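You operate a simulated robot arm through the tools that you are given. There is no shell and no other tool.

You are at the controls of a simulated two-armed robot. One attempt, no reset.

## Task
Swap the toaster plug for the fryer plug at the white socket.
Fine: switch off while plugs move, on at the end; leave the toaster plug on the worktop.

Only the result counts: the job must be done as asked and must still hold three seconds after the hand-in. Knocking over, shifting, dropping, spilling or breaking anything else fails it.

## Robot
Two 7-joint arms with fingered hands on one trunk that stands fixed in place. Base frame: the origin is at the foot of the trunk, x ahead of it, y to its left, z up; the work surface is at about z = 910. Lengths are in mm, angles in rad, forces in N, time in s.
The left shoulder is at [44, 173, 1170], the right one opposite. With the tool pointing down near the work surface each hand reaches from about 380 to 780 mm from the base axis, measured 20 degrees to its own side. Payload 3.5 kg a hand.
The TCP of each hand is the grasp point between the finger pads, 25 mm short of the fingertips. In the tool frame z runs along the fingers and y along their closing line. Largest opening 88 mm; the body of the gripper starts 29 mm behind the TCP. The gripper is a hand of 3 fingers: y runs from the thumb to the fingers, the wrist lies at [-13, -97, -162] in the tool frame, and closing takes about 1.5 s.
Orientation is that of the tool frame in the base frame, as a unit quaternion [x, y, z, w]. With the fingers straight down and the wrist toward the robot, the tool's x, y and z point along [0, 1, 0], [1, 0, 0] and [0, 0, -1] of the base frame.

## Interface
- The arms move only by the tool nudge_tool. It takes "left_commands", "right_commands" or both (then of equal length, played together; a hand with none holds still); each is a list of rows, each an object of numbers (a shift or turn left out is 0, a gripper value left out holds the last): "tx", "ty", "tz": the shift along the base's x, y, z in m; "ax", "ay", "az": the turn, a rotation vector about the base's x, y, z in rad; "hand": the opening, from 0 (shut) to 1 (fully open). In form: [{"tx": .., "ty": .., "tz": .., "ax": .., "ay": .., "az": .., "hand": ..}, ...]. A call has 1 to 20 rows; each row shifts and turns the commanded pose from where the row before left it. Rows are played at 5 a second. More than 50 mm and 0.15 rad between two rows, or a gripper value outside its range, and nothing of the call is played. Where a pose cannot be reached the arm comes as near as it can. A force on the tool above 90 N (or 10 N above the force at the start of the call, whichever is more), or a blocked arm, ends the call early, and 0.2 s more pass. The fingers move at their own pace (about 72 mm/s each) and stop on an object; they squeeze with about 31 N. The grip force told is the motor's: it shows also when the fingers shut on nothing. Time passes only in rows, and 0.2 s behind the last, so rows that do not move let the fingers close. The reply holds the time, the measured pose of the TCP, the force on the tool along the base axes, the opening and the grip force, in the units named above and with some noise, with the torque about the TCP (base axes, N m) and any sound that the robot's microphone picked up, and new pictures: "show" is both (left out), scene, wrist or none (wrist: the cameras of the hands that moved).
- Cameras (640 x 400 px; columns grow to the right, rows downward): "scene" is now at [130.6, 45.1, 1402.1]; the picture's right is [0.47, -0.88, -0.05], its down [-0.53, -0.23, -0.82] and it looks along [0.71, 0.41, -0.57] (base axes); focal length 319 px, centre (320, 200). "left" rides on the left gripper at [-58, -85, -99] in its tool frame; the picture's right is [-0.67, -0.35, 0.66], its down [0.69, -0.63, 0.37] and it looks along [0.29, 0.69, 0.66] (tool axes); focal length 261 px, centre (320, 200). "right" rides on the right gripper at [58, -85, -99] in its tool frame; the picture's right is [-0.67, 0.35, -0.66], its down [-0.69, -0.63, 0.37] and it looks along [-0.28, 0.69, 0.66] (tool axes); focal length 261 px, centre (320, 200). There is no depth. A picture from a camera that has moved, and an enlarged one, comes with that camera's place and axes in the base frame and with its lens.
- slide_trunk(by): slides the trunk up (or, below 0, down) by that many mm; the arms and the scene camera ride with it, the base frame stays. It gives what a move gives, with no picture.
- set_grasp(shape, hand): the hand has 3 fingers and takes this shape, open, in about a second: jaw (thumb against the fingers, like two jaws); tri (thumb and two fingers); tip (a fingertip pinch); poke (one finger out to press); point (the index stretched); flat (the hand flat); cup (the hand cupped); fist (a fist). The gripper value then closes the fingers along that shape, each until it touches; the sizes above hold for jaw. It gives what a move gives, with no picture.
- aim_head(pan, tilt): turns the head with the scene camera to pan (to the left, within 1.501 rad either way) and tilt (down, from -0.506 to 1.204), counted from straight ahead of the robot. It gives what a move gives, and a new picture of the scene camera.
- close_up(camera, box): a new picture of the part [left, top, right, bottom] of that camera's present view, enlarged. No time passes.
- job_done(): hands the job in; it is judged then, once.

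Places have to be worked out from the pictures, the camera data and where the tool is seen. Open the grippers and draw the arms clear of the work before you hand the job in, unless the task says otherwise.

The tools are called after "Request:" by a JSON object that holds its "fn" and its "kwargs". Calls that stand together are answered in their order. nudge_tool: Moves the arms, as the interface text tells. Its arguments: {"type":"object","properties":{"left_commands":{"type":"array","items":{"type":"object","properties":{"tx":{"type":"number"},"ty":{"type":"number"},"tz":{"type":"number"},"ax":{"type":"number"},"ay":{"type":"number"},"az":{"type":"number"},"hand":{"type":"number"}}}},"right_commands":{"type":"array","items":{"type":"object","properties":{"tx":{"type":"number"},"ty":{"type":"number"},"tz":{"type":"number"},"ax":{"type":"number"},"ay":{"type":"number"},"az":{"type":"number"},"hand":{"type":"number"}}}},"show":{"type":"string","enum":["both","scene","wrist","none"]}},"required":[]} The other tools are called the same way: slide_trunk (by) slides the trunk up or down; set_grasp (shape, hand) gives the hand a shape; aim_head (pan, tilt) turns the head that bears the scene camera; close_up (camera, box) takes an enlarged picture of a part of a camera's view; job_done () hands the job in.

At the start:

```text
clock: 0.0
left_tool_pos: [278.3, 425.1, 1204.9]
left_orientation: [0.708, 0.706, 0.001, 0.001]
left_ft_force: [-0.9, -0.6, -0.8]
left_moment: [0.0, -0.03, -0.03]
left_gripper_width: 87.3
left_grip_force: 0.0
left_shape: jaw
right_tool_pos: [404.0, 1.5, 1234.3]
right_orientation: [0.707, 0.707, 0.0, 0.0]
right_ft_force: [0.0, 0.2, -0.3]
right_moment: [0.02, -0.01, 0.0]
right_gripper_width: 87.9
right_grip_force: 0.0
right_shape: jaw
trunk travel left (down, up): [-250.0, 205.0]
head pan, tilt: [0.494, 0.513]
```

scene: 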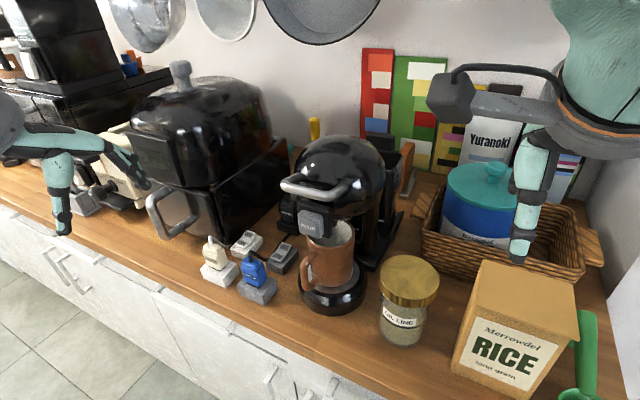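
right: 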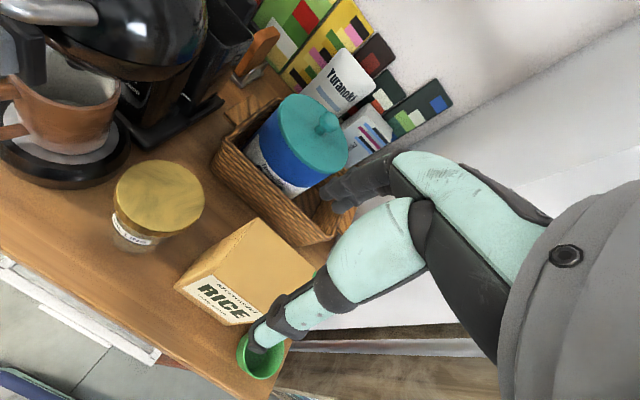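
left: 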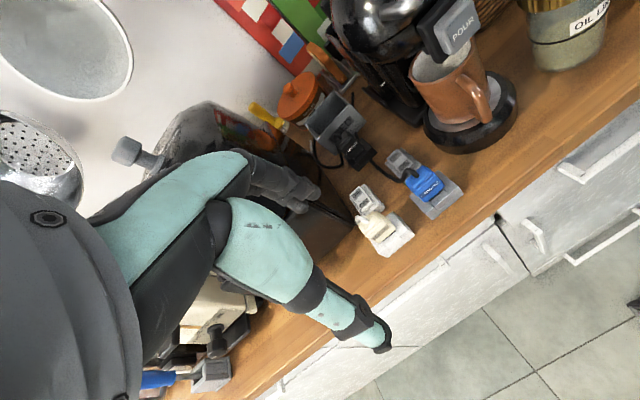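

I'll start by looking closely at the socket area in both cameras.

Request:
{"fn": "close_up", "kwargs": {"camera": "scene", "box": [180, 200, 340, 310]}}

Request:
{"fn": "close_up", "kwargs": {"camera": "left", "box": [300, 100, 500, 260]}}

Request:
{"fn": "close_up", "kwargs": {"camera": "scene", "box": [0, 80, 200, 240]}}

```text
3.64 times, centred on (260, 255) of scene
camera zoom: at [130.6, 45.1, 1402.1], right [0.47, -0.88, -0.05], down [-0.53, -0.23, -0.82], along [0.71, 0.41, -0.57], focal length 1160 px, centre (538, 0)
```

zoom: 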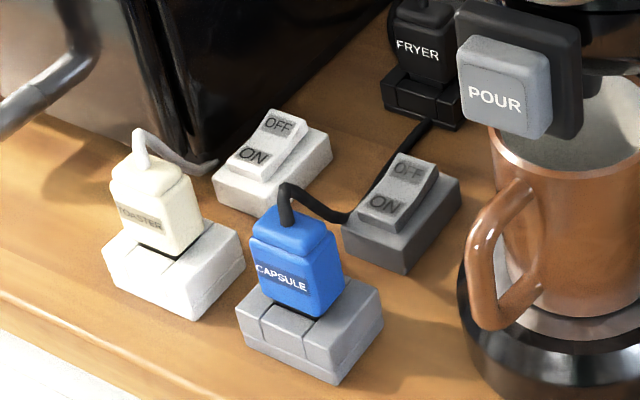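

```text
2.50 times, centred on (400, 180) of left
camera zoom: at [193.5, 367.3, 1303.7], right [-0.35, -0.67, -0.66], down [-0.63, 0.69, -0.37], along [0.69, 0.28, -0.66], focal length 652 px, centre (120, 250)
```

zoom: 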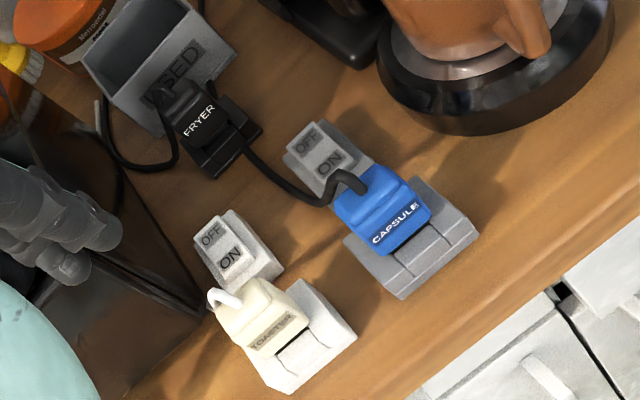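

```text
2.50 times, centred on (100, 160) of scene
camera zoom: at [130.6, 45.1, 1402.1], right [0.47, -0.88, -0.05], down [-0.53, -0.23, -0.82], along [0.71, 0.41, -0.57], focal length 798 px, centre (870, 300)
```

zoom: 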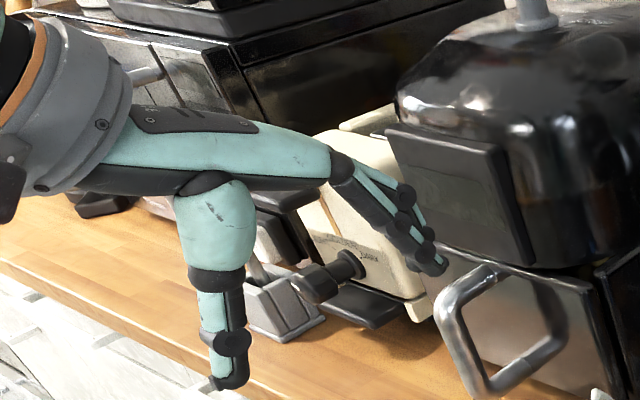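

The white socket with the cream TOASTER plug seems to be near (410, 447), with its white rocker switch behind it near (488, 442). The FRYER plug stands in a black base near (583, 396). I'll zoom in further to check details.

Request:
{"fn": "close_up", "kwargs": {"camera": "scene", "box": [225, 220, 275, 255]}}

Request:
{"fn": "close_up", "kwargs": {"camera": "left", "box": [330, 170, 430, 260]}}

Request:
{"fn": "close_up", "kwargs": {"camera": "left", "box": [280, 80, 400, 180]}}

Request:
{"fn": "close_up", "kwargs": {"camera": "scene", "box": [260, 180, 320, 240]}}

```text
11.43 times, centred on (250, 238) of scene
camera zoom: at [130.6, 45.1, 1402.1], right [0.47, -0.88, -0.05], down [-0.53, -0.23, -0.82], along [0.71, 0.41, -0.57], focal length 3647 px, centre (1120, -229)
```

zoom: 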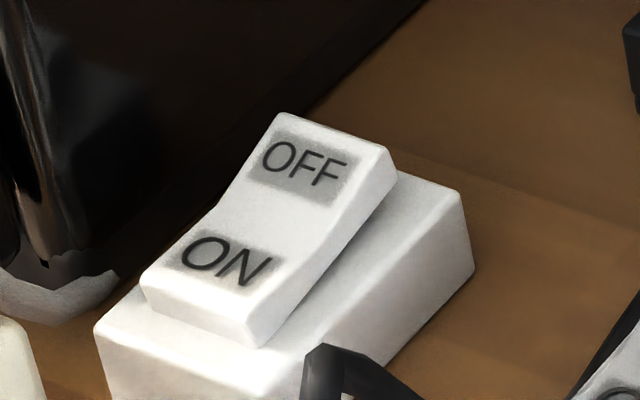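

```text
4.44 times, centred on (380, 215) of left
camera zoom: at [193.5, 367.3, 1303.7], right [-0.35, -0.67, -0.66], down [-0.63, 0.69, -0.37], along [0.69, 0.28, -0.66], focal length 1158 px, centre (53, 133)
```

zoom: 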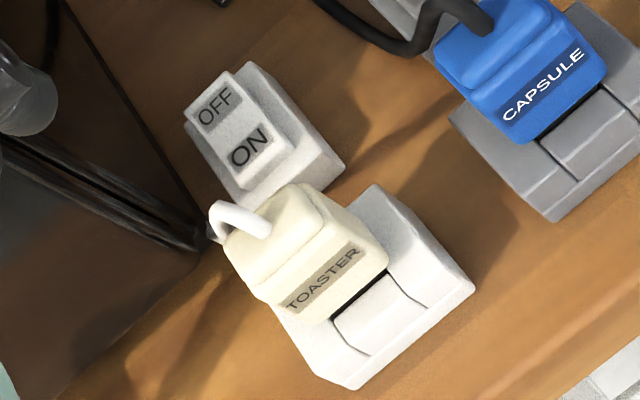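

```text
4.00 times, centred on (340, 130) of left
camera zoom: at [193.5, 367.3, 1303.7], right [-0.35, -0.67, -0.66], down [-0.63, 0.69, -0.37], along [0.69, 0.28, -0.66], focal length 1043 px, centre (240, 480)
```

zoom: 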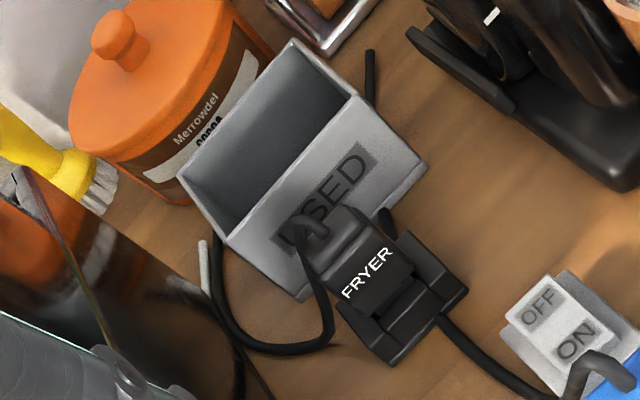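

```text
6.67 times, centred on (290, 210) of scene
camera zoom: at [130.6, 45.1, 1402.1], right [0.47, -0.88, -0.05], down [-0.53, -0.23, -0.82], along [0.71, 0.41, -0.57], focal length 2127 px, centre (520, 133)
```

zoom: 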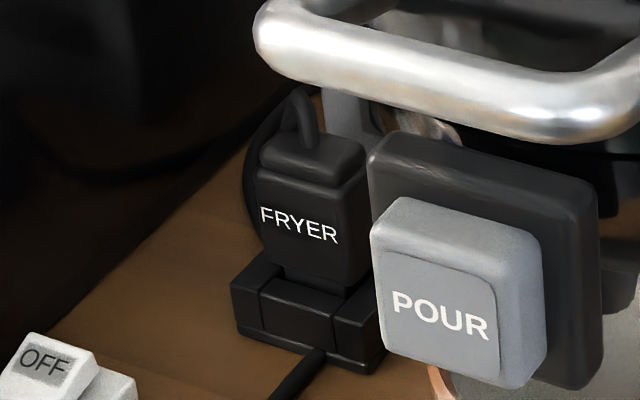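

The white rocker has its ON end (near side) down, so it is on now, and I need to press the far OFF end. I'll bring the left hand forward and above the sockets, well clear, to get closer views of the plugs, the bin and the fryer base.

Request:
{"fn": "nudge_tool", "kwargs": {"left_commands": [{"tx": 0.03, "ty": -0.005, "tz": -0.015}, {"tx": 0.03, "ty": -0.005, "tz": -0.015}, {"tx": 0.03, "ty": -0.005, "tz": -0.015}, {"tx": 0.03, "ty": -0.005, "tz": -0.015}, {"tx": 0.03, "ty": -0.005, "tz": -0.015}, {"tx": 0.0}]}}

```text
clock: 1.4
left_tool_pos: [428.9, 399.0, 1130.3]
left_orientation: [0.708, 0.706, 0.001, 0.001]
left_ft_force: [-0.4, 0.3, 0.2]
left_moment: [-0.04, 0.05, 0.01]
left_gripper_width: 87.8
left_grip_force: 0.0
left_shape: jaw
right_tool_pos: [403.6, 1.1, 1233.9]
right_orientation: [0.707, 0.707, 0.0, 0.0]
right_ft_force: [-1.1, 0.3, 0.3]
right_moment: [0.0, -0.02, -0.01]
right_gripper_width: 87.2
right_grip_force: 0.1
right_shape: jaw
trunk travel left (down, up): [-250.0, 205.0]
head pan, tilt: [0.494, 0.513]
camera scene: at [129.9, 45.4, 1402.2], right [0.47, -0.88, -0.05], down [-0.53, -0.23, -0.82], along [0.71, 0.41, -0.57], focal length 319 px, centre (320, 200)
camera left: at [343.9, 340.4, 1228.2], right [-0.35, -0.67, -0.66], down [-0.63, 0.69, -0.37], along [0.7, 0.28, -0.66], focal length 261 px, centre (320, 200)
```

scene: 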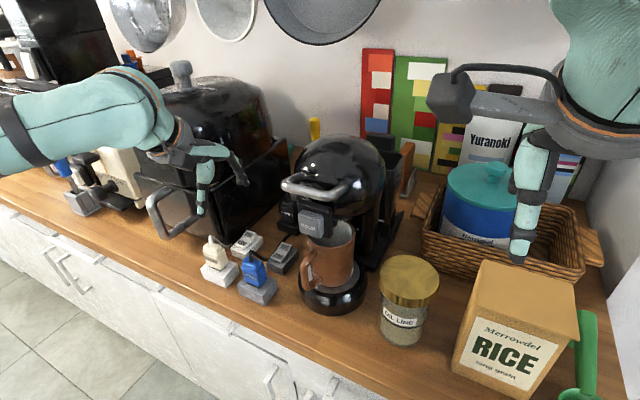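
left: 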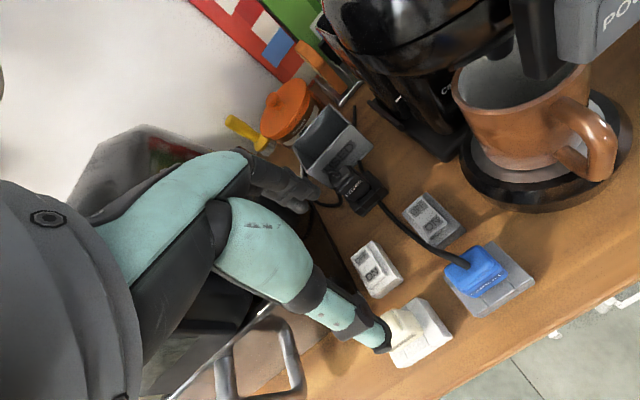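

The camera is closer now. I'll zoom into the fryer base and bin area and the sockets.

Request:
{"fn": "close_up", "kwargs": {"camera": "left", "box": [290, 90, 410, 230]}}

Request:
{"fn": "close_up", "kwargs": {"camera": "left", "box": [340, 180, 540, 370]}}

Request:
{"fn": "close_up", "kwargs": {"camera": "scene", "box": [150, 130, 330, 310]}}

```text
2.86 times, centred on (350, 160) of left
camera zoom: at [343.9, 340.4, 1228.2], right [-0.35, -0.67, -0.66], down [-0.63, 0.69, -0.37], along [0.7, 0.28, -0.66], focal length 745 px, centre (234, 314)
```

zoom: 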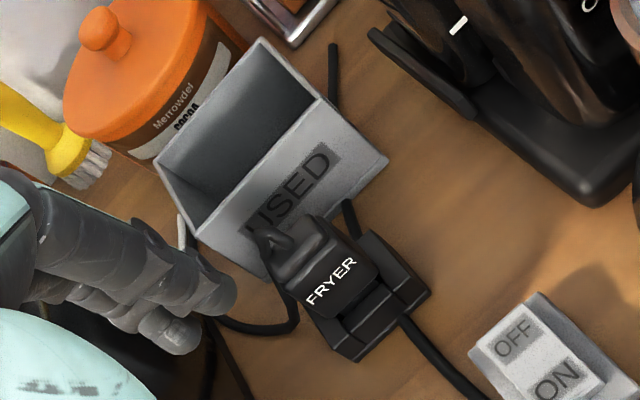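

```text
2.11 times, centred on (440, 275) of left
camera zoom: at [343.9, 340.4, 1228.2], right [-0.35, -0.67, -0.66], down [-0.63, 0.69, -0.37], along [0.7, 0.28, -0.66], focal length 549 px, centre (67, 42)
```

zoom: 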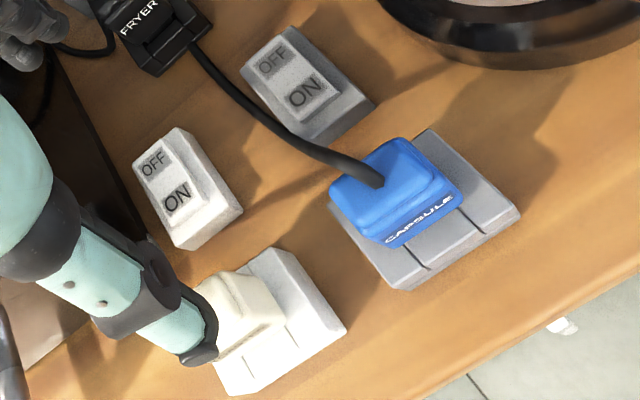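

```text
2.22 times, centred on (240, 220) of scene
camera zoom: at [129.9, 45.4, 1402.2], right [0.47, -0.88, -0.05], down [-0.53, -0.23, -0.82], along [0.71, 0.41, -0.57], focal length 709 px, centre (498, 156)
```

zoom: 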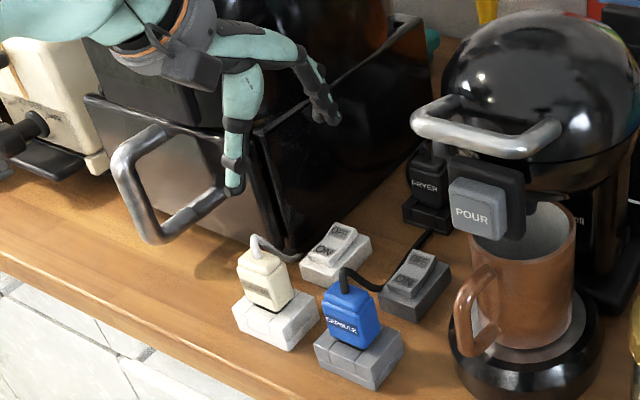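

The fryer base front edge is at x≈585 with y≈373–426, and the bin's front face is at x≈679. The white socket front is at x≈393 with y≈422–478. I'll change the left hand to the poke shape and see where the finger ends up.

Request:
{"fn": "set_grasp", "kwargs": {"hand": "left", "shape": "poke"}}

Request:
{"fn": "nudge_tool", "kwargs": {"left_commands": [{"hand": 0.0}, {"tx": 0.0}, {"tx": 0.0}, {"tx": 0.0}, {"tx": 0.0}, {"tx": 0.0}, {"tx": 0.0}, {"tx": 0.0}]}}

```text
clock: 2.3
left_tool_pos: [428.8, 398.4, 1129.3]
left_orientation: [0.707, 0.707, -0.001, 0.0]
left_ft_force: [0.2, 0.4, -0.1]
left_moment: [-0.01, 0.03, -0.01]
left_gripper_width: 0.0
left_grip_force: 0.1
left_shape: poke
right_tool_pos: [404.0, 1.4, 1233.7]
right_orientation: [0.707, 0.707, -0.001, -0.002]
right_ft_force: [-1.0, -0.3, -0.6]
right_moment: [0.01, 0.01, 0.01]
right_gripper_width: 87.7
right_grip_force: 0.1
right_shape: jaw
trunk travel left (down, up): [-250.0, 205.0]
head pan, tilt: [0.494, 0.513]
```

```text
clock: 4.1
left_tool_pos: [429.1, 398.2, 1130.1]
left_orientation: [0.708, 0.707, 0.0, 0.0]
left_ft_force: [-0.5, -1.4, 1.0]
left_moment: [-0.01, 0.0, 0.02]
left_gripper_width: 0.2
left_grip_force: 0.0
left_shape: poke
right_tool_pos: [403.5, 0.6, 1234.3]
right_orientation: [0.707, 0.707, -0.001, 0.0]
right_ft_force: [-1.0, -0.3, -0.5]
right_moment: [0.01, 0.01, -0.03]
right_gripper_width: 87.7
right_grip_force: 0.0
right_shape: jaw
trunk travel left (down, up): [-250.0, 205.0]
head pan, tilt: [0.494, 0.513]
camera scene: at [130.7, 45.1, 1402.1], right [0.47, -0.88, -0.05], down [-0.53, -0.23, -0.82], along [0.71, 0.41, -0.57], focal length 319 px, centre (320, 200)
camera left: at [344.3, 340.2, 1228.1], right [-0.35, -0.67, -0.66], down [-0.63, 0.69, -0.37], along [0.69, 0.28, -0.66], focal length 261 px, centre (320, 200)
```

scene: 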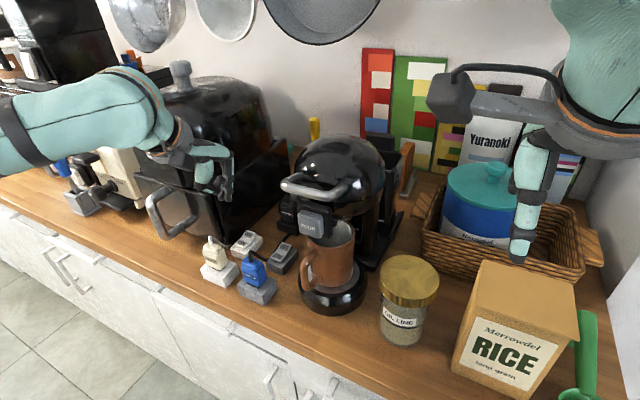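
left: 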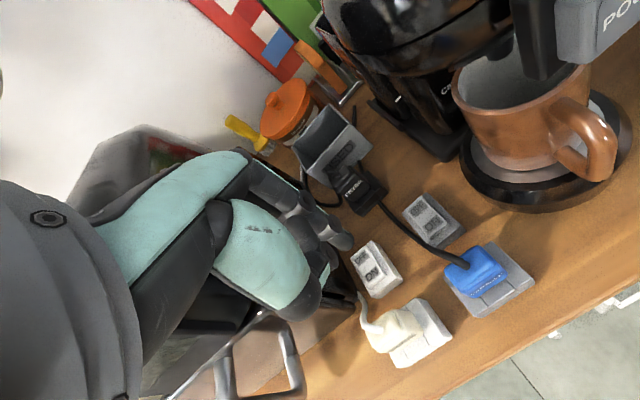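

The thumb has curled in and one finger points down. I'll zoom in to locate its tip.

Request:
{"fn": "close_up", "kwargs": {"camera": "left", "box": [230, 140, 430, 340]}}

Request:
{"fn": "close_up", "kwargs": {"camera": "scene", "box": [130, 100, 290, 260]}}

```text
2.00 times, centred on (330, 240) of left
camera zoom: at [344.3, 340.2, 1228.1], right [-0.35, -0.67, -0.66], down [-0.63, 0.69, -0.37], along [0.69, 0.28, -0.66], focal length 521 px, centre (300, 120)
```

zoom: 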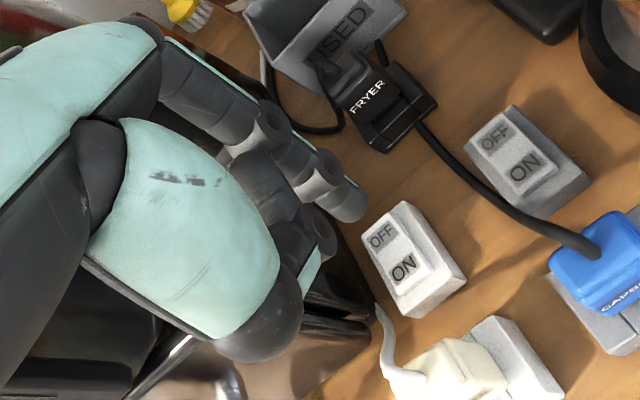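

```text
2.50 times, centred on (210, 180) of scene
camera zoom: at [130.7, 45.1, 1402.1], right [0.47, -0.88, -0.05], down [-0.53, -0.23, -0.82], along [0.71, 0.41, -0.57], focal length 798 px, centre (595, 250)
```

zoom: 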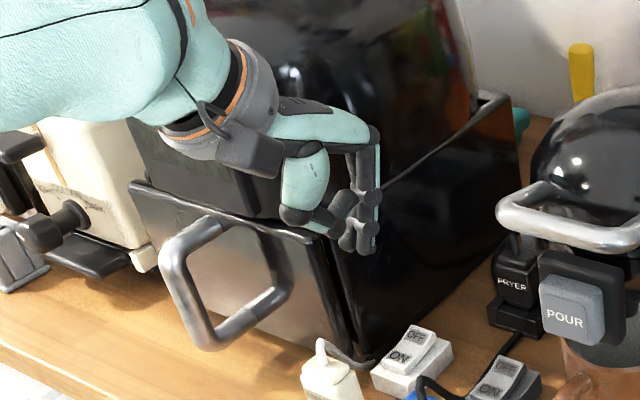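

The poke fingertip is at about TCP + (6, −2, −27). The OFF end of the white rocker is near (515, 453, 945), and the fryer body's side wall is at y≈490. I'll move above the switch and come down to a hover about 30 mm above it.

Request:
{"fn": "nudge_tool", "kwargs": {"left_commands": [{"tx": 0.026, "ty": 0.017}, {"tx": 0.026, "ty": 0.017}, {"tx": 0.024, "ty": 0.016}, {"tz": -0.03}, {"tz": -0.03}, {"tz": -0.03}, {"tz": -0.02}, {"tz": 0.0}]}}

```text
clock: 5.9
left_tool_pos: [505.3, 450.3, 1019.6]
left_orientation: [0.707, 0.707, 0.0, 0.0]
left_ft_force: [-0.5, 0.8, -0.1]
left_moment: [-0.02, 0.01, -0.03]
left_gripper_width: 0.1
left_grip_force: 0.0
left_shape: poke
right_tool_pos: [404.1, 0.9, 1233.4]
right_orientation: [0.707, 0.708, 0.0, 0.0]
right_ft_force: [0.5, 0.4, 0.4]
right_moment: [0.04, 0.0, 0.03]
right_gripper_width: 87.5
right_grip_force: 0.2
right_shape: jaw
trunk travel left (down, up): [-250.0, 205.0]
head pan, tilt: [0.494, 0.513]
camera scene: at [130.4, 45.1, 1402.2], right [0.47, -0.88, -0.05], down [-0.53, -0.23, -0.82], along [0.71, 0.41, -0.57], focal length 319 px, centre (320, 200)
camera left: at [420.8, 391.2, 1117.9], right [-0.35, -0.67, -0.66], down [-0.63, 0.69, -0.37], along [0.7, 0.28, -0.66], focal length 261 px, centre (320, 200)
```

scene: 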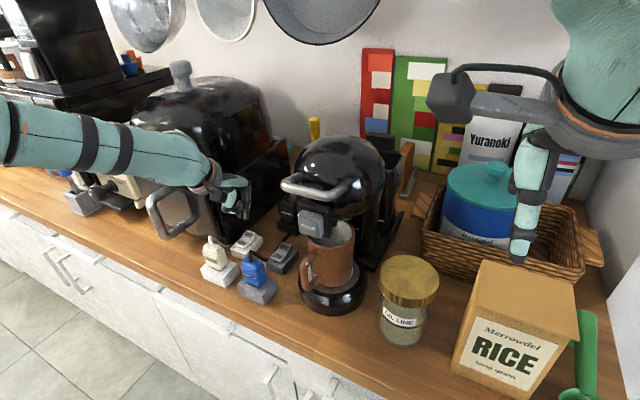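
left: 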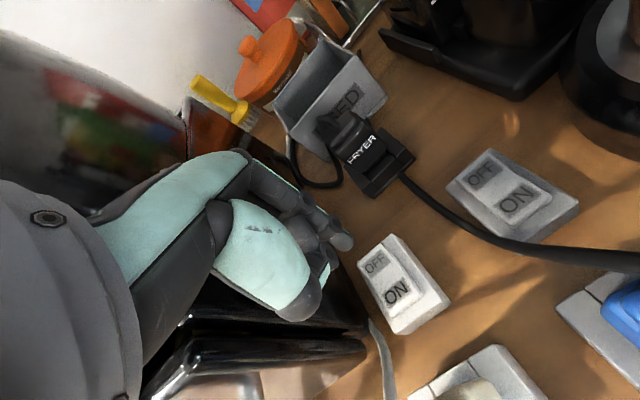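

I'll zoom in on the fingertip relative to the rocker.

Request:
{"fn": "close_up", "kwargs": {"camera": "left", "box": [290, 180, 470, 350]}}

Request:
{"fn": "close_up", "kwargs": {"camera": "scene", "box": [200, 165, 290, 265]}}

```text
2.35 times, centred on (380, 265) of left
camera zoom: at [420.8, 391.2, 1117.9], right [-0.35, -0.67, -0.66], down [-0.63, 0.69, -0.37], along [0.7, 0.28, -0.66], focal length 613 px, centre (179, 47)
```

zoom: 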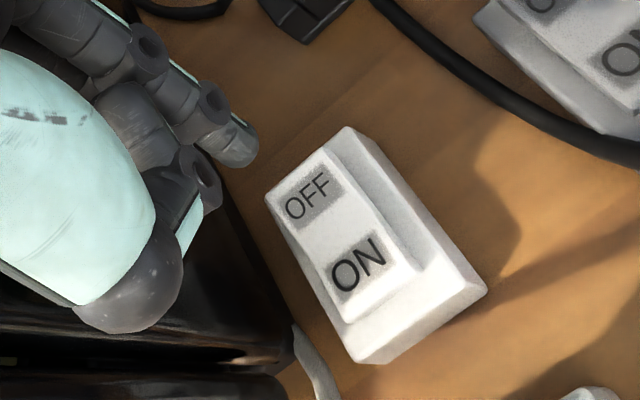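

```text
4.00 times, centred on (245, 215) of scene
camera zoom: at [130.4, 45.1, 1402.2], right [0.47, -0.88, -0.05], down [-0.53, -0.23, -0.82], along [0.71, 0.41, -0.57], focal length 1276 px, centre (620, 140)
```

zoom: 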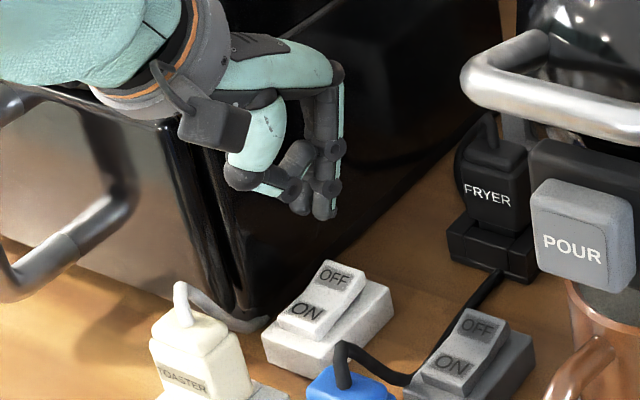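

The fingertip is at about (507, 442, 997) and the OFF label centre is at about (518, 455, 942). I'll shift +13 mm in x and +7 mm in y, keeping clear of the fryer wall, then descend 40 mm to just above it.

Request:
{"fn": "nudge_tool", "kwargs": {"left_commands": [{"tx": 0.013, "ty": 0.007}, {"tz": -0.015}, {"tz": -0.015}, {"tz": -0.01}, {"tz": 0.0}]}}

Request:
{"fn": "close_up", "kwargs": {"camera": "left", "box": [290, 180, 470, 350]}}

Request:
{"fn": "close_up", "kwargs": {"camera": "scene", "box": [200, 165, 290, 265]}}

```text
clock: 7.1
left_tool_pos: [516.3, 455.6, 982.4]
left_orientation: [0.708, 0.706, 0.002, -0.001]
left_ft_force: [0.1, -10.9, 5.0]
left_moment: [1.19, 0.23, 0.53]
left_gripper_width: 0.2
left_grip_force: 0.0
left_shape: poke
right_tool_pos: [403.7, -2.7, 1234.2]
right_orientation: [0.707, 0.707, 0.001, -0.001]
right_ft_force: [1.1, -0.4, -0.2]
right_moment: [-0.02, 0.02, 0.0]
right_gripper_width: 87.9
right_grip_force: 0.0
right_shape: jaw
trunk travel left (down, up): [-250.0, 205.0]
head pan, tilt: [0.494, 0.513]
camera scene: at [129.8, 41.6, 1402.3], right [0.47, -0.88, -0.05], down [-0.53, -0.23, -0.82], along [0.71, 0.41, -0.57], focal length 319 px, centre (320, 200)
camera left: at [432.3, 397.1, 1080.4], right [-0.35, -0.67, -0.66], down [-0.63, 0.69, -0.36], along [0.7, 0.29, -0.66], focal length 261 px, centre (320, 200)
```

scene: 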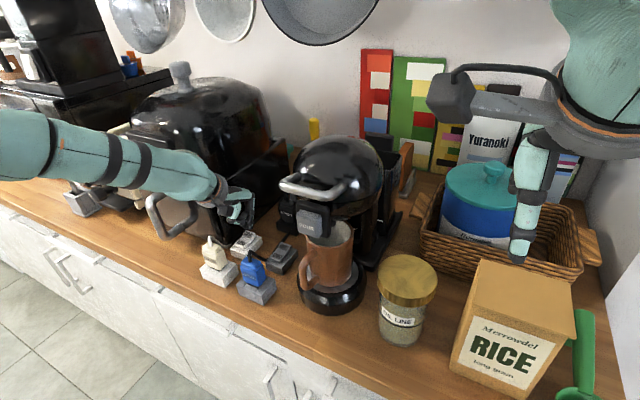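
left: 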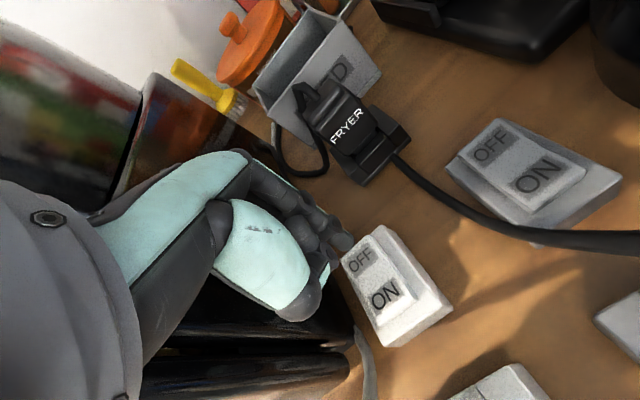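

```text
2.35 times, centred on (380, 265) of left
camera zoom: at [432.3, 397.1, 1080.4], right [-0.35, -0.67, -0.66], down [-0.63, 0.69, -0.36], along [0.7, 0.29, -0.66], focal length 613 px, centre (179, 47)
```

zoom: 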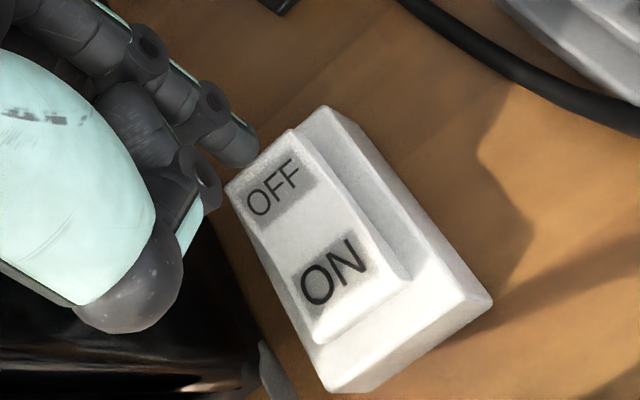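

```text
4.00 times, centred on (245, 215) of scene
camera zoom: at [129.8, 41.6, 1402.3], right [0.47, -0.88, -0.05], down [-0.53, -0.23, -0.82], along [0.71, 0.41, -0.57], focal length 1276 px, centre (620, 140)
```

zoom: 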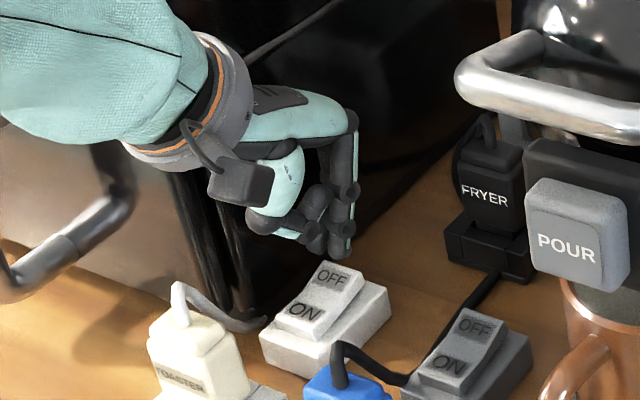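

There is an 11 N sideways force. The moment puts the contact about 100 mm above the TCP, so the side of the hand is touching the fryer's edge. I'll back off in −y straight away, then tilt the hand so its wrist leans away from the fryer.

Request:
{"fn": "nudge_tool", "kwargs": {"left_commands": [{"ty": -0.014}, {"tz": 0.01}, {"ax": 0.12}, {"ax": 0.13}, {"tz": 0.0}]}}

Request:
{"fn": "close_up", "kwargs": {"camera": "left", "box": [290, 180, 470, 350]}}

Request:
{"fn": "close_up", "kwargs": {"camera": "scene", "box": [200, 165, 290, 265]}}

```text
clock: 8.3
left_tool_pos: [517.4, 444.9, 991.1]
left_orientation: [0.702, 0.701, 0.089, -0.089]
left_ft_force: [-0.2, -1.0, -0.3]
left_moment: [-0.02, 0.02, -0.01]
left_gripper_width: 0.0
left_grip_force: 0.0
left_shape: poke
right_tool_pos: [404.1, 0.9, 1234.1]
right_orientation: [0.707, 0.707, -0.001, -0.001]
right_ft_force: [0.6, 0.0, 0.1]
right_moment: [0.0, 0.0, 0.02]
right_gripper_width: 87.5
right_grip_force: 0.1
right_shape: jaw
trunk travel left (down, up): [-250.0, 205.0]
head pan, tilt: [0.494, 0.513]
camera scene: at [130.2, 45.9, 1402.1], right [0.47, -0.88, -0.05], down [-0.53, -0.23, -0.82], along [0.71, 0.41, -0.57], focal length 319 px, centre (320, 200)
camera left: at [433.0, 363.5, 1071.4], right [-0.35, -0.49, -0.8], down [-0.63, 0.76, -0.18], along [0.7, 0.44, -0.57], focal length 261 px, centre (320, 200)
```

scene: 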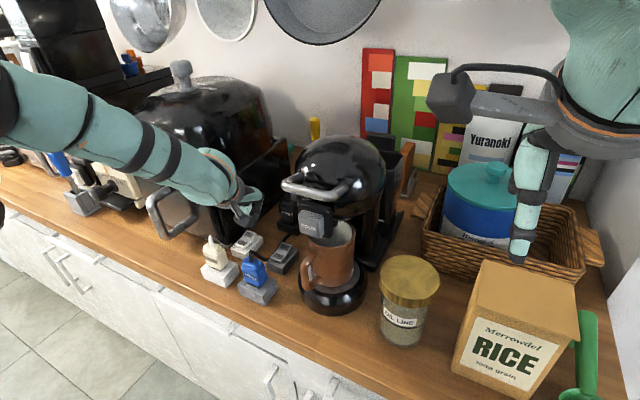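
left: 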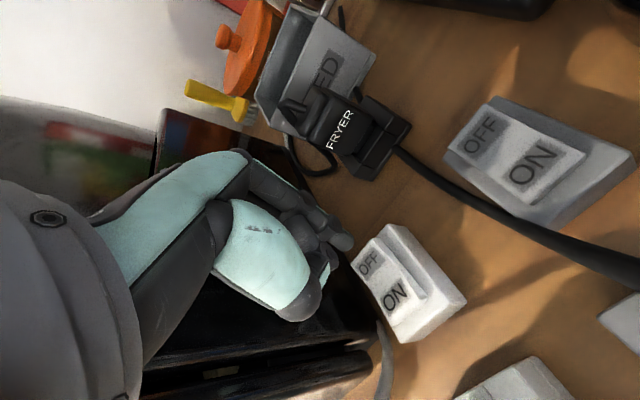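

```text
2.35 times, centred on (380, 265) of left
camera zoom: at [433.0, 363.5, 1071.4], right [-0.35, -0.49, -0.8], down [-0.63, 0.76, -0.18], along [0.7, 0.44, -0.57], focal length 613 px, centre (179, 47)
```

zoom: 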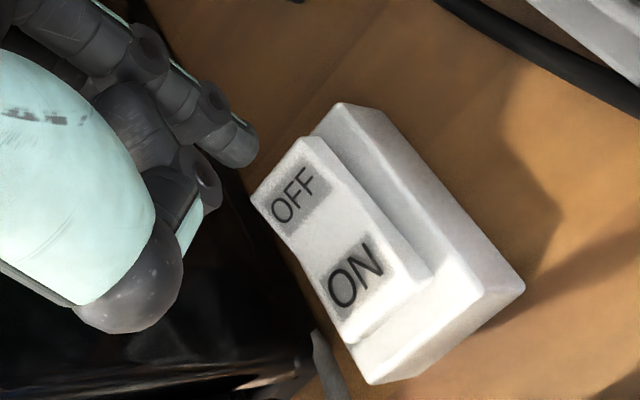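

```text
4.00 times, centred on (245, 215) of scene
camera zoom: at [130.2, 45.9, 1402.1], right [0.47, -0.88, -0.05], down [-0.53, -0.23, -0.82], along [0.71, 0.41, -0.57], focal length 1276 px, centre (620, 140)
```

zoom: 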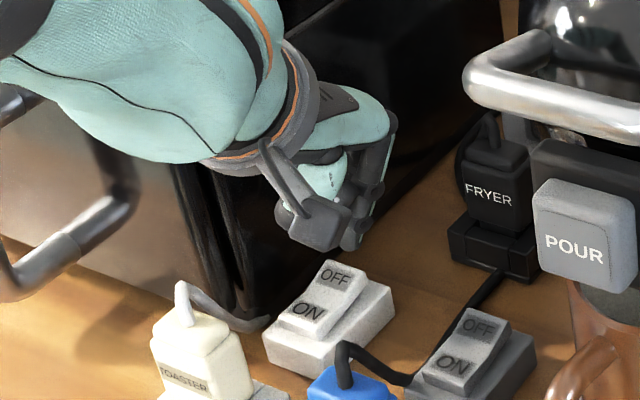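

The force is back to zero, and the scene camera has returned to its place. The tip is now at about (520, 446, 966) with the OFF end underneath. I'll shift +5 mm in y and descend to near contact.

Request:
{"fn": "nudge_tool", "kwargs": {"left_commands": [{"ty": 0.005}, {"tz": -0.01}, {"tz": -0.008}, {"tz": 0.0}]}}

Request:
{"fn": "close_up", "kwargs": {"camera": "left", "box": [290, 180, 470, 350]}}

Request:
{"fn": "close_up", "kwargs": {"camera": "scene", "box": [200, 165, 290, 265]}}

```text
clock: 9.3
left_tool_pos: [517.0, 448.6, 970.7]
left_orientation: [0.702, 0.701, 0.089, -0.089]
left_ft_force: [0.5, 0.0, 0.9]
left_moment: [0.0, -0.01, -0.01]
left_gripper_width: 0.1
left_grip_force: 0.1
left_shape: poke
right_tool_pos: [402.3, -0.0, 1234.0]
right_orientation: [0.707, 0.707, 0.0, 0.0]
right_ft_force: [0.6, 1.0, -1.0]
right_moment: [-0.01, -0.01, 0.01]
right_gripper_width: 87.7
right_grip_force: 0.1
right_shape: jaw
trunk travel left (down, up): [-250.0, 205.0]
head pan, tilt: [0.494, 0.513]
camera scene: at [130.5, 45.0, 1402.1], right [0.47, -0.88, -0.05], down [-0.53, -0.23, -0.82], along [0.71, 0.41, -0.57], focal length 319 px, centre (320, 200)
camera left: at [431.8, 366.3, 1052.5], right [-0.35, -0.49, -0.8], down [-0.63, 0.76, -0.18], along [0.7, 0.44, -0.57], focal length 261 px, centre (320, 200)
```

scene: 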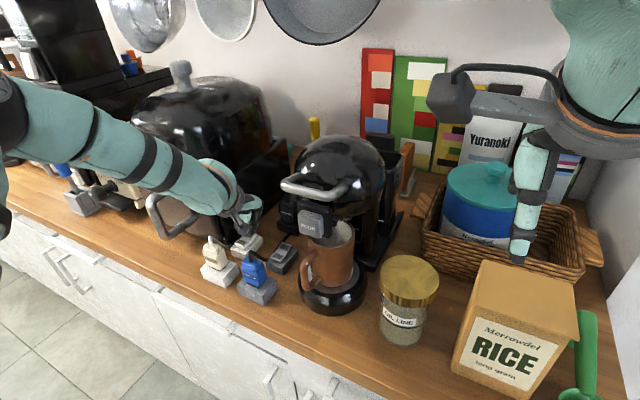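
left: 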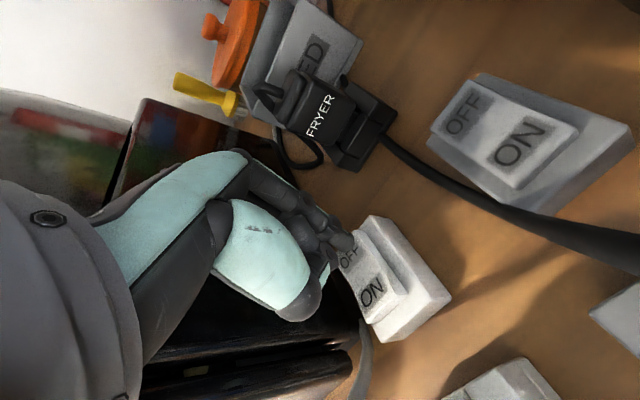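

```text
2.35 times, centred on (380, 265) of left
camera zoom: at [431.8, 366.3, 1052.5], right [-0.35, -0.49, -0.8], down [-0.63, 0.76, -0.18], along [0.7, 0.44, -0.57], focal length 613 px, centre (179, 47)
```

zoom: 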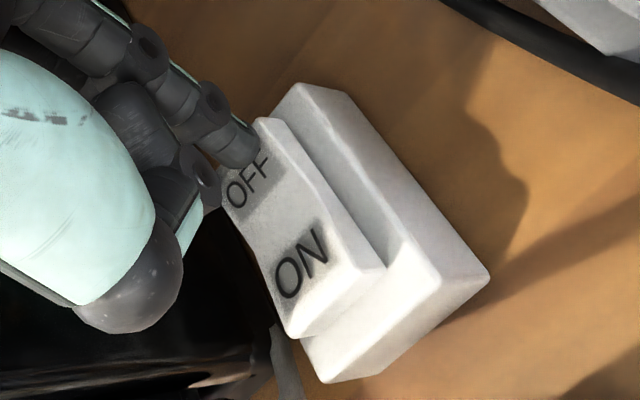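

```text
4.00 times, centred on (245, 215) of scene
camera zoom: at [130.5, 45.0, 1402.1], right [0.47, -0.88, -0.05], down [-0.53, -0.23, -0.82], along [0.71, 0.41, -0.57], focal length 1276 px, centre (620, 140)
```

zoom: 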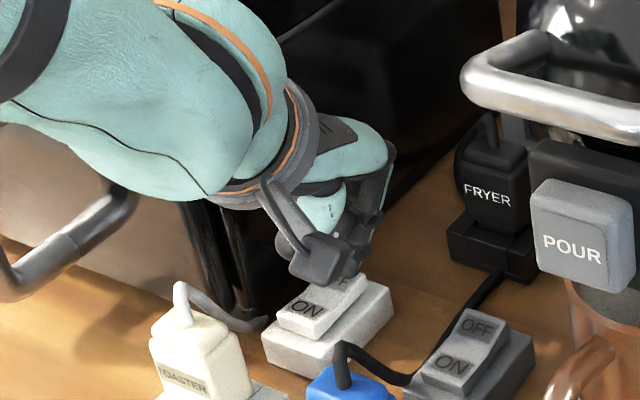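

The fingertip is right over the far end of the OFF half and nearly touching it. I'll press down in small steps.

Request:
{"fn": "nudge_tool", "kwargs": {"left_commands": [{"tz": -0.004}, {"tz": -0.004}, {"tz": -0.003}, {"tz": 0.0}], "show": "none"}}

Request:
{"fn": "close_up", "kwargs": {"camera": "left", "box": [290, 180, 470, 350]}}

```text
clock: 10.3
left_tool_pos: [519.1, 445.9, 965.7]
left_orientation: [0.702, 0.701, 0.093, -0.087]
left_ft_force: [18.7, 12.4, 55.1]
left_moment: [0.13, -0.45, 0.08]
left_gripper_width: 0.3
left_grip_force: 0.0
left_shape: poke
right_tool_pos: [401.6, -1.1, 1235.9]
right_orientation: [0.707, 0.707, 0.002, -0.001]
right_ft_force: [0.2, -1.3, -0.2]
right_moment: [0.02, 0.01, -0.02]
right_gripper_width: 87.7
right_grip_force: 0.0
right_shape: jaw
trunk travel left (down, up): [-250.0, 205.0]
head pan, tilt: [0.494, 0.513]
```

```text
2.35 times, centred on (380, 265) of left
camera zoom: at [433.2, 364.8, 1046.1], right [-0.34, -0.48, -0.81], down [-0.63, 0.76, -0.19], along [0.7, 0.44, -0.56], focal length 613 px, centre (179, 47)
```

zoom: 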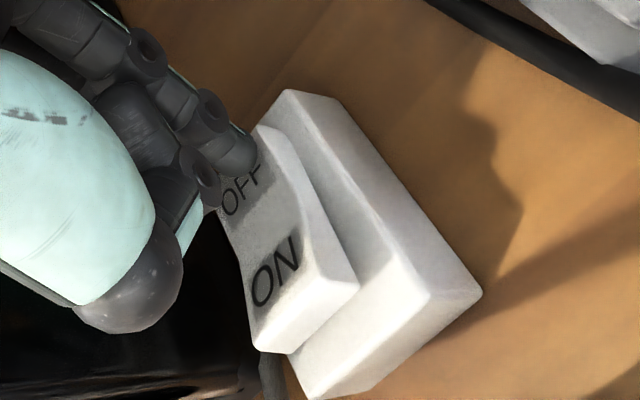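

The reading is 55 N downward and the ON end now seems raised. I'll lift off and check that it stays that way.

Request:
{"fn": "nudge_tool", "kwargs": {"left_commands": [{"tz": 0.01}, {"tz": 0.02}, {"tz": 0.02, "ty": -0.01}, {"tz": 0.02, "ty": -0.01}, {"tz": 0.0}]}}

Request:
{"fn": "close_up", "kwargs": {"camera": "left", "box": [310, 180, 490, 350]}}

Request:
{"fn": "close_up", "kwargs": {"camera": "scene", "box": [200, 205, 290, 285]}}

```text
clock: 11.5
left_tool_pos: [518.5, 429.9, 1032.4]
left_orientation: [0.703, 0.701, 0.087, -0.088]
left_ft_force: [0.3, 0.1, -0.6]
left_moment: [0.0, 0.02, -0.01]
left_gripper_width: 0.1
left_grip_force: 0.0
left_shape: poke
right_tool_pos: [404.6, 0.5, 1234.3]
right_orientation: [0.707, 0.707, 0.0, -0.001]
right_ft_force: [0.4, 0.6, 0.2]
right_moment: [0.02, -0.03, -0.01]
right_gripper_width: 87.7
right_grip_force: 0.1
right_shape: jaw
trunk travel left (down, up): [-250.0, 205.0]
head pan, tilt: [0.494, 0.513]
camera scene: at [130.8, 45.3, 1402.0], right [0.47, -0.88, -0.05], down [-0.53, -0.23, -0.82], along [0.71, 0.41, -0.57], focal length 319 px, centre (320, 200)
camera left: at [433.8, 348.0, 1113.4], right [-0.35, -0.49, -0.8], down [-0.63, 0.76, -0.18], along [0.69, 0.44, -0.57], focal length 261 px, centre (320, 200)
```

scene: 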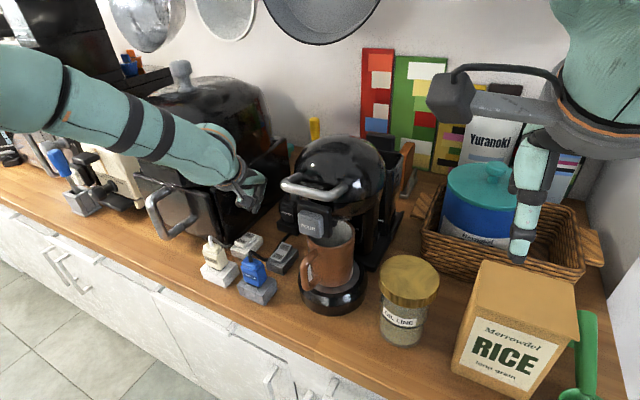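
left: 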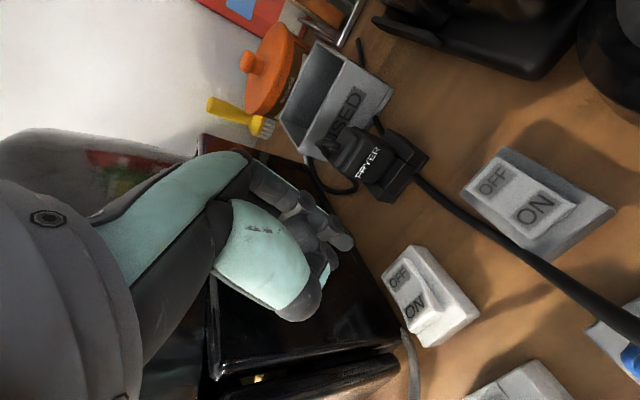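

```text
2.35 times, centred on (400, 265) of left
camera zoom: at [433.8, 348.0, 1113.4], right [-0.35, -0.49, -0.8], down [-0.63, 0.76, -0.18], along [0.69, 0.44, -0.57], focal length 613 px, centre (132, 47)
```

zoom: 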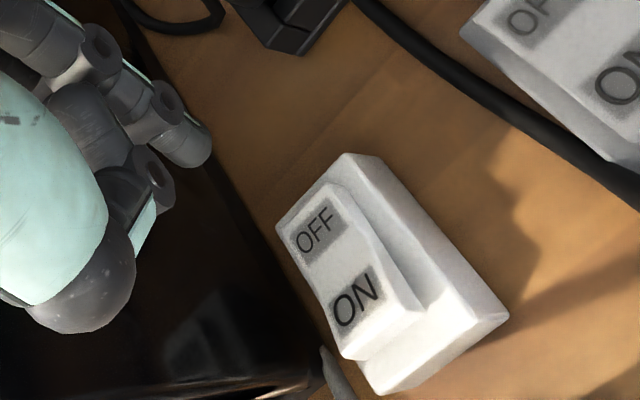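

```text
5.00 times, centred on (245, 245) of scene
camera zoom: at [130.8, 45.3, 1402.0], right [0.47, -0.88, -0.05], down [-0.53, -0.23, -0.82], along [0.71, 0.41, -0.57], focal length 1596 px, centre (695, -25)
```

zoom: 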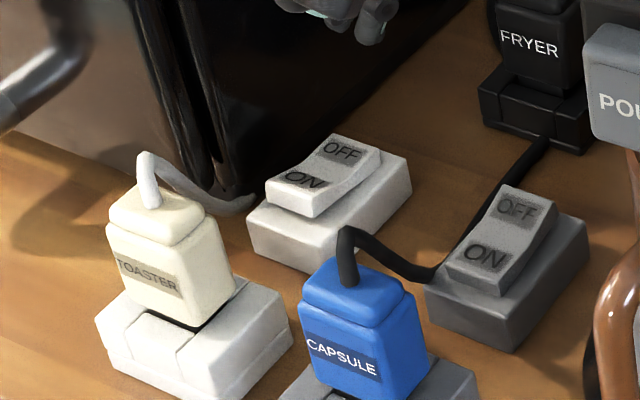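

The rocker has flipped: the OFF end is down and the ON end is up, unlike the grey one, which is still on. Next I'll measure the toaster plug closely, raising the hand and putting it back in jaw shape.

Request:
{"fn": "nudge_tool", "kwargs": {"left_commands": [{"tz": 0.03, "tx": -0.03, "ty": -0.01}, {"tz": 0.03, "tx": -0.035, "ty": -0.01}, {"tz": 0.02, "tx": -0.035, "ax": -0.12}, {"tx": -0.035, "ax": -0.13}, {"tx": -0.035}, {"tx": 0.0}]}}

Request:
{"fn": "set_grasp", "kwargs": {"hand": "left", "shape": "jaw"}}

Request:
{"fn": "close_up", "kwargs": {"camera": "scene", "box": [195, 225, 255, 290]}}

Request:
{"fn": "close_up", "kwargs": {"camera": "left", "box": [300, 200, 500, 400]}}

```text
clock: 12.9
left_tool_pos: [347.4, 411.6, 1110.3]
left_orientation: [0.708, 0.707, -0.001, 0.001]
left_ft_force: [-0.8, -0.2, 1.3]
left_moment: [-0.01, -0.01, -0.03]
left_gripper_width: 0.1
left_grip_force: 0.0
left_shape: poke
right_tool_pos: [404.8, 1.2, 1234.3]
right_orientation: [0.707, 0.707, -0.001, 0.0]
right_ft_force: [0.1, 0.1, 0.3]
right_moment: [0.01, -0.01, 0.01]
right_gripper_width: 87.6
right_grip_force: 0.0
right_shape: jaw
trunk travel left (down, up): [-250.0, 205.0]
head pan, tilt: [0.494, 0.513]
camera scene: at [131.4, 45.7, 1402.0], right [0.47, -0.88, -0.05], down [-0.53, -0.23, -0.82], along [0.71, 0.41, -0.57], focal length 319 px, centre (320, 200)
camera left: at [263.4, 353.9, 1209.6], right [-0.35, -0.67, -0.65], down [-0.63, 0.69, -0.37], along [0.69, 0.28, -0.66], focal length 261 px, centre (320, 200)
```

scene: 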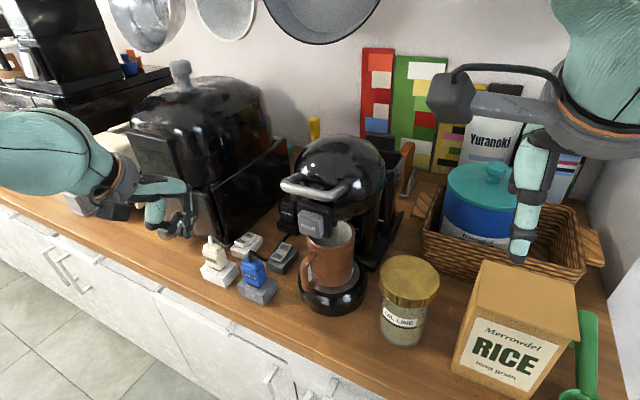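
left: 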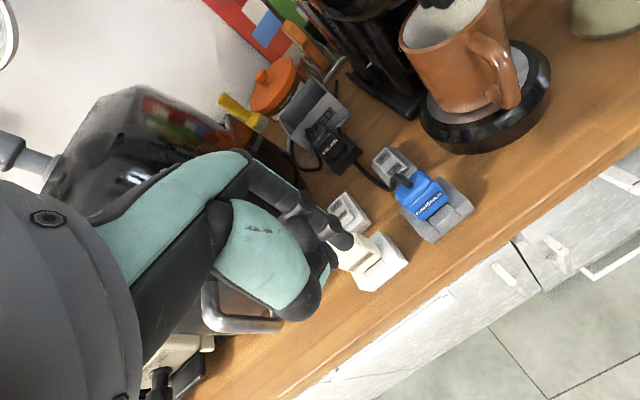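

```text
clock: 13.8
left_tool_pos: [347.2, 412.5, 1111.5]
left_orientation: [0.708, 0.706, 0.0, -0.001]
left_ft_force: [-0.3, 0.0, 0.8]
left_moment: [-0.01, 0.02, 0.0]
left_gripper_width: 88.1
left_grip_force: 0.1
left_shape: jaw
right_tool_pos: [403.4, 0.9, 1234.0]
right_orientation: [0.707, 0.707, 0.0, -0.001]
right_ft_force: [-0.1, 0.5, 0.0]
right_moment: [-0.02, -0.01, -0.01]
right_gripper_width: 87.7
right_grip_force: 0.0
right_shape: jaw
trunk travel left (down, up): [-250.0, 205.0]
head pan, tilt: [0.494, 0.513]
```

```text
6.15 times, centred on (225, 258) of scene
camera zoom: at [130.4, 45.0, 1402.1], right [0.47, -0.88, -0.05], down [-0.53, -0.23, -0.82], along [0.71, 0.41, -0.57], focal length 1964 px, centre (905, -154)
```

zoom: 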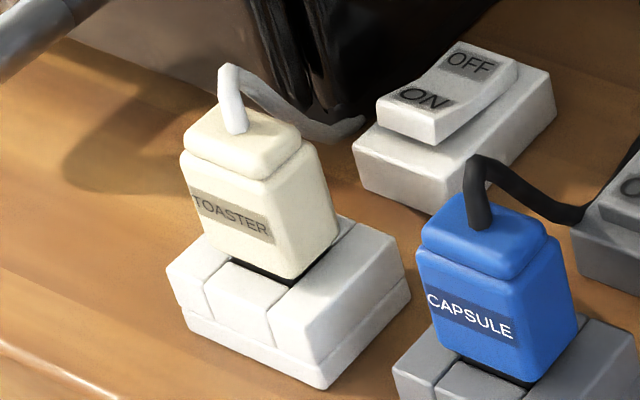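

```text
2.00 times, centred on (400, 300) of left
camera zoom: at [262.9, 353.3, 1210.1], right [-0.35, -0.67, -0.66], down [-0.63, 0.69, -0.37], along [0.69, 0.28, -0.66], focal length 521 px, centre (160, 0)
```

zoom: 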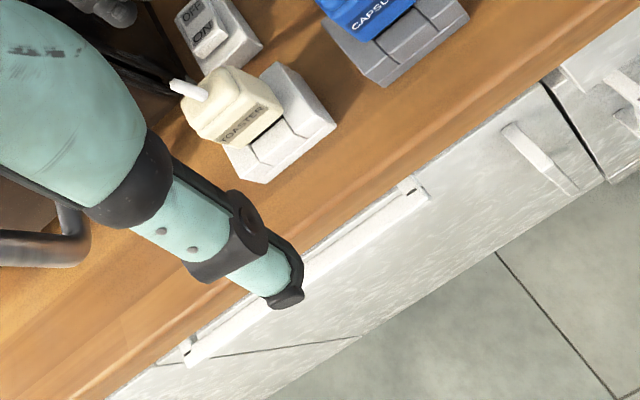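

The plug body is roughly 35 mm wide in y and 22 mm deep in x, centred near (413.5, 450.5), with z from about 949 to 990, a cap above it and the cable arch up to about 1024. I'll position the hand over it, partly open, and check alignment.

Request:
{"fn": "nudge_tool", "kwargs": {"left_commands": [{"tx": 0.033, "ty": 0.019, "hand": 0.62}, {"tx": 0.033, "ty": 0.019}, {"tz": -0.025}, {"tz": -0.025}, {"tz": 0.0}, {"tz": 0.0}]}}

Request:
{"fn": "close_up", "kwargs": {"camera": "left", "box": [280, 170, 480, 370]}}

Request:
{"fn": "close_up", "kwargs": {"camera": "scene", "box": [165, 185, 285, 305]}}

```text
clock: 15.2
left_tool_pos: [415.2, 446.9, 1062.6]
left_orientation: [0.708, 0.706, -0.001, -0.001]
left_ft_force: [0.3, -0.5, -0.1]
left_moment: [-0.01, 0.05, -0.01]
left_gripper_width: 54.7
left_grip_force: 0.1
left_shape: jaw
right_tool_pos: [404.2, 0.8, 1233.6]
right_orientation: [0.707, 0.707, -0.001, -0.001]
right_ft_force: [0.1, -0.4, -0.5]
right_moment: [0.01, -0.02, 0.04]
right_gripper_width: 87.6
right_grip_force: 0.0
right_shape: jaw
trunk travel left (down, up): [-250.0, 205.0]
head pan, tilt: [0.494, 0.513]
camera scene: at [130.3, 44.8, 1402.2], right [0.47, -0.88, -0.05], down [-0.53, -0.23, -0.82], along [0.71, 0.41, -0.57], focal length 319 px, centre (320, 200)
camera left: at [330.1, 389.0, 1161.1], right [-0.35, -0.67, -0.66], down [-0.63, 0.69, -0.37], along [0.7, 0.28, -0.66], focal length 261 px, centre (320, 200)
```

scene: 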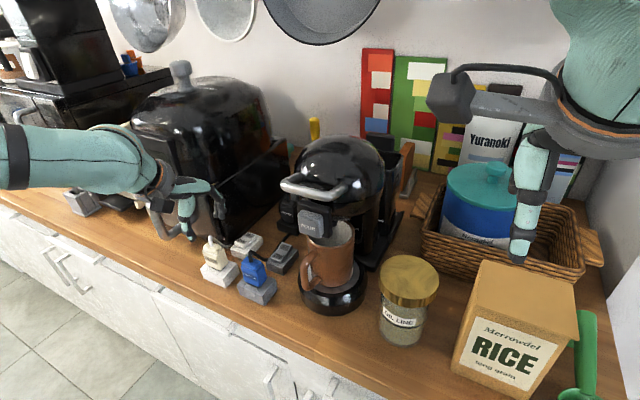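
left: 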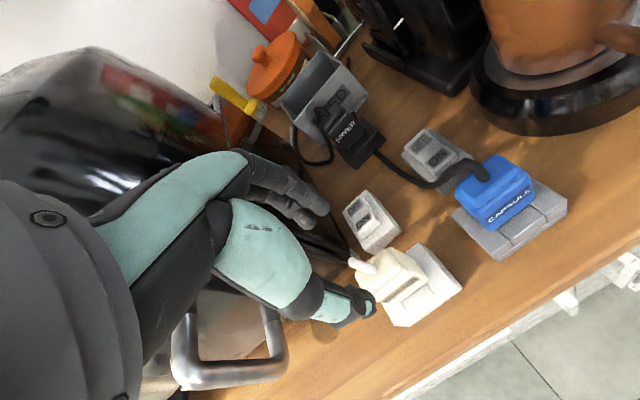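

```text
2.00 times, centred on (380, 270) of left
camera zoom: at [330.1, 389.0, 1161.1], right [-0.35, -0.67, -0.66], down [-0.63, 0.69, -0.37], along [0.7, 0.28, -0.66], focal length 521 px, centre (200, 60)
```

zoom: 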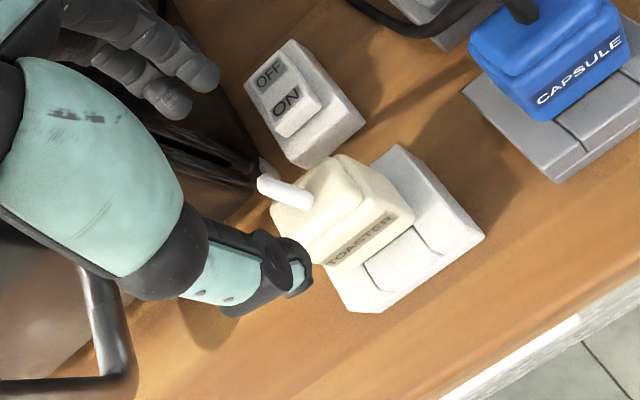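

```text
3.33 times, centred on (225, 245) of scene
camera zoom: at [130.3, 44.8, 1402.2], right [0.47, -0.88, -0.05], down [-0.53, -0.23, -0.82], along [0.71, 0.41, -0.57], focal length 1064 px, centre (637, 50)
```

zoom: 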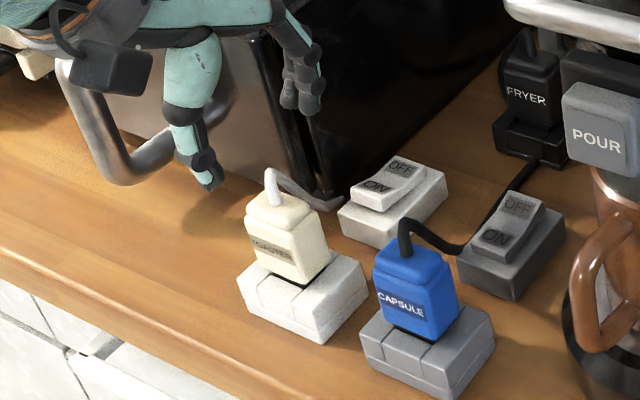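

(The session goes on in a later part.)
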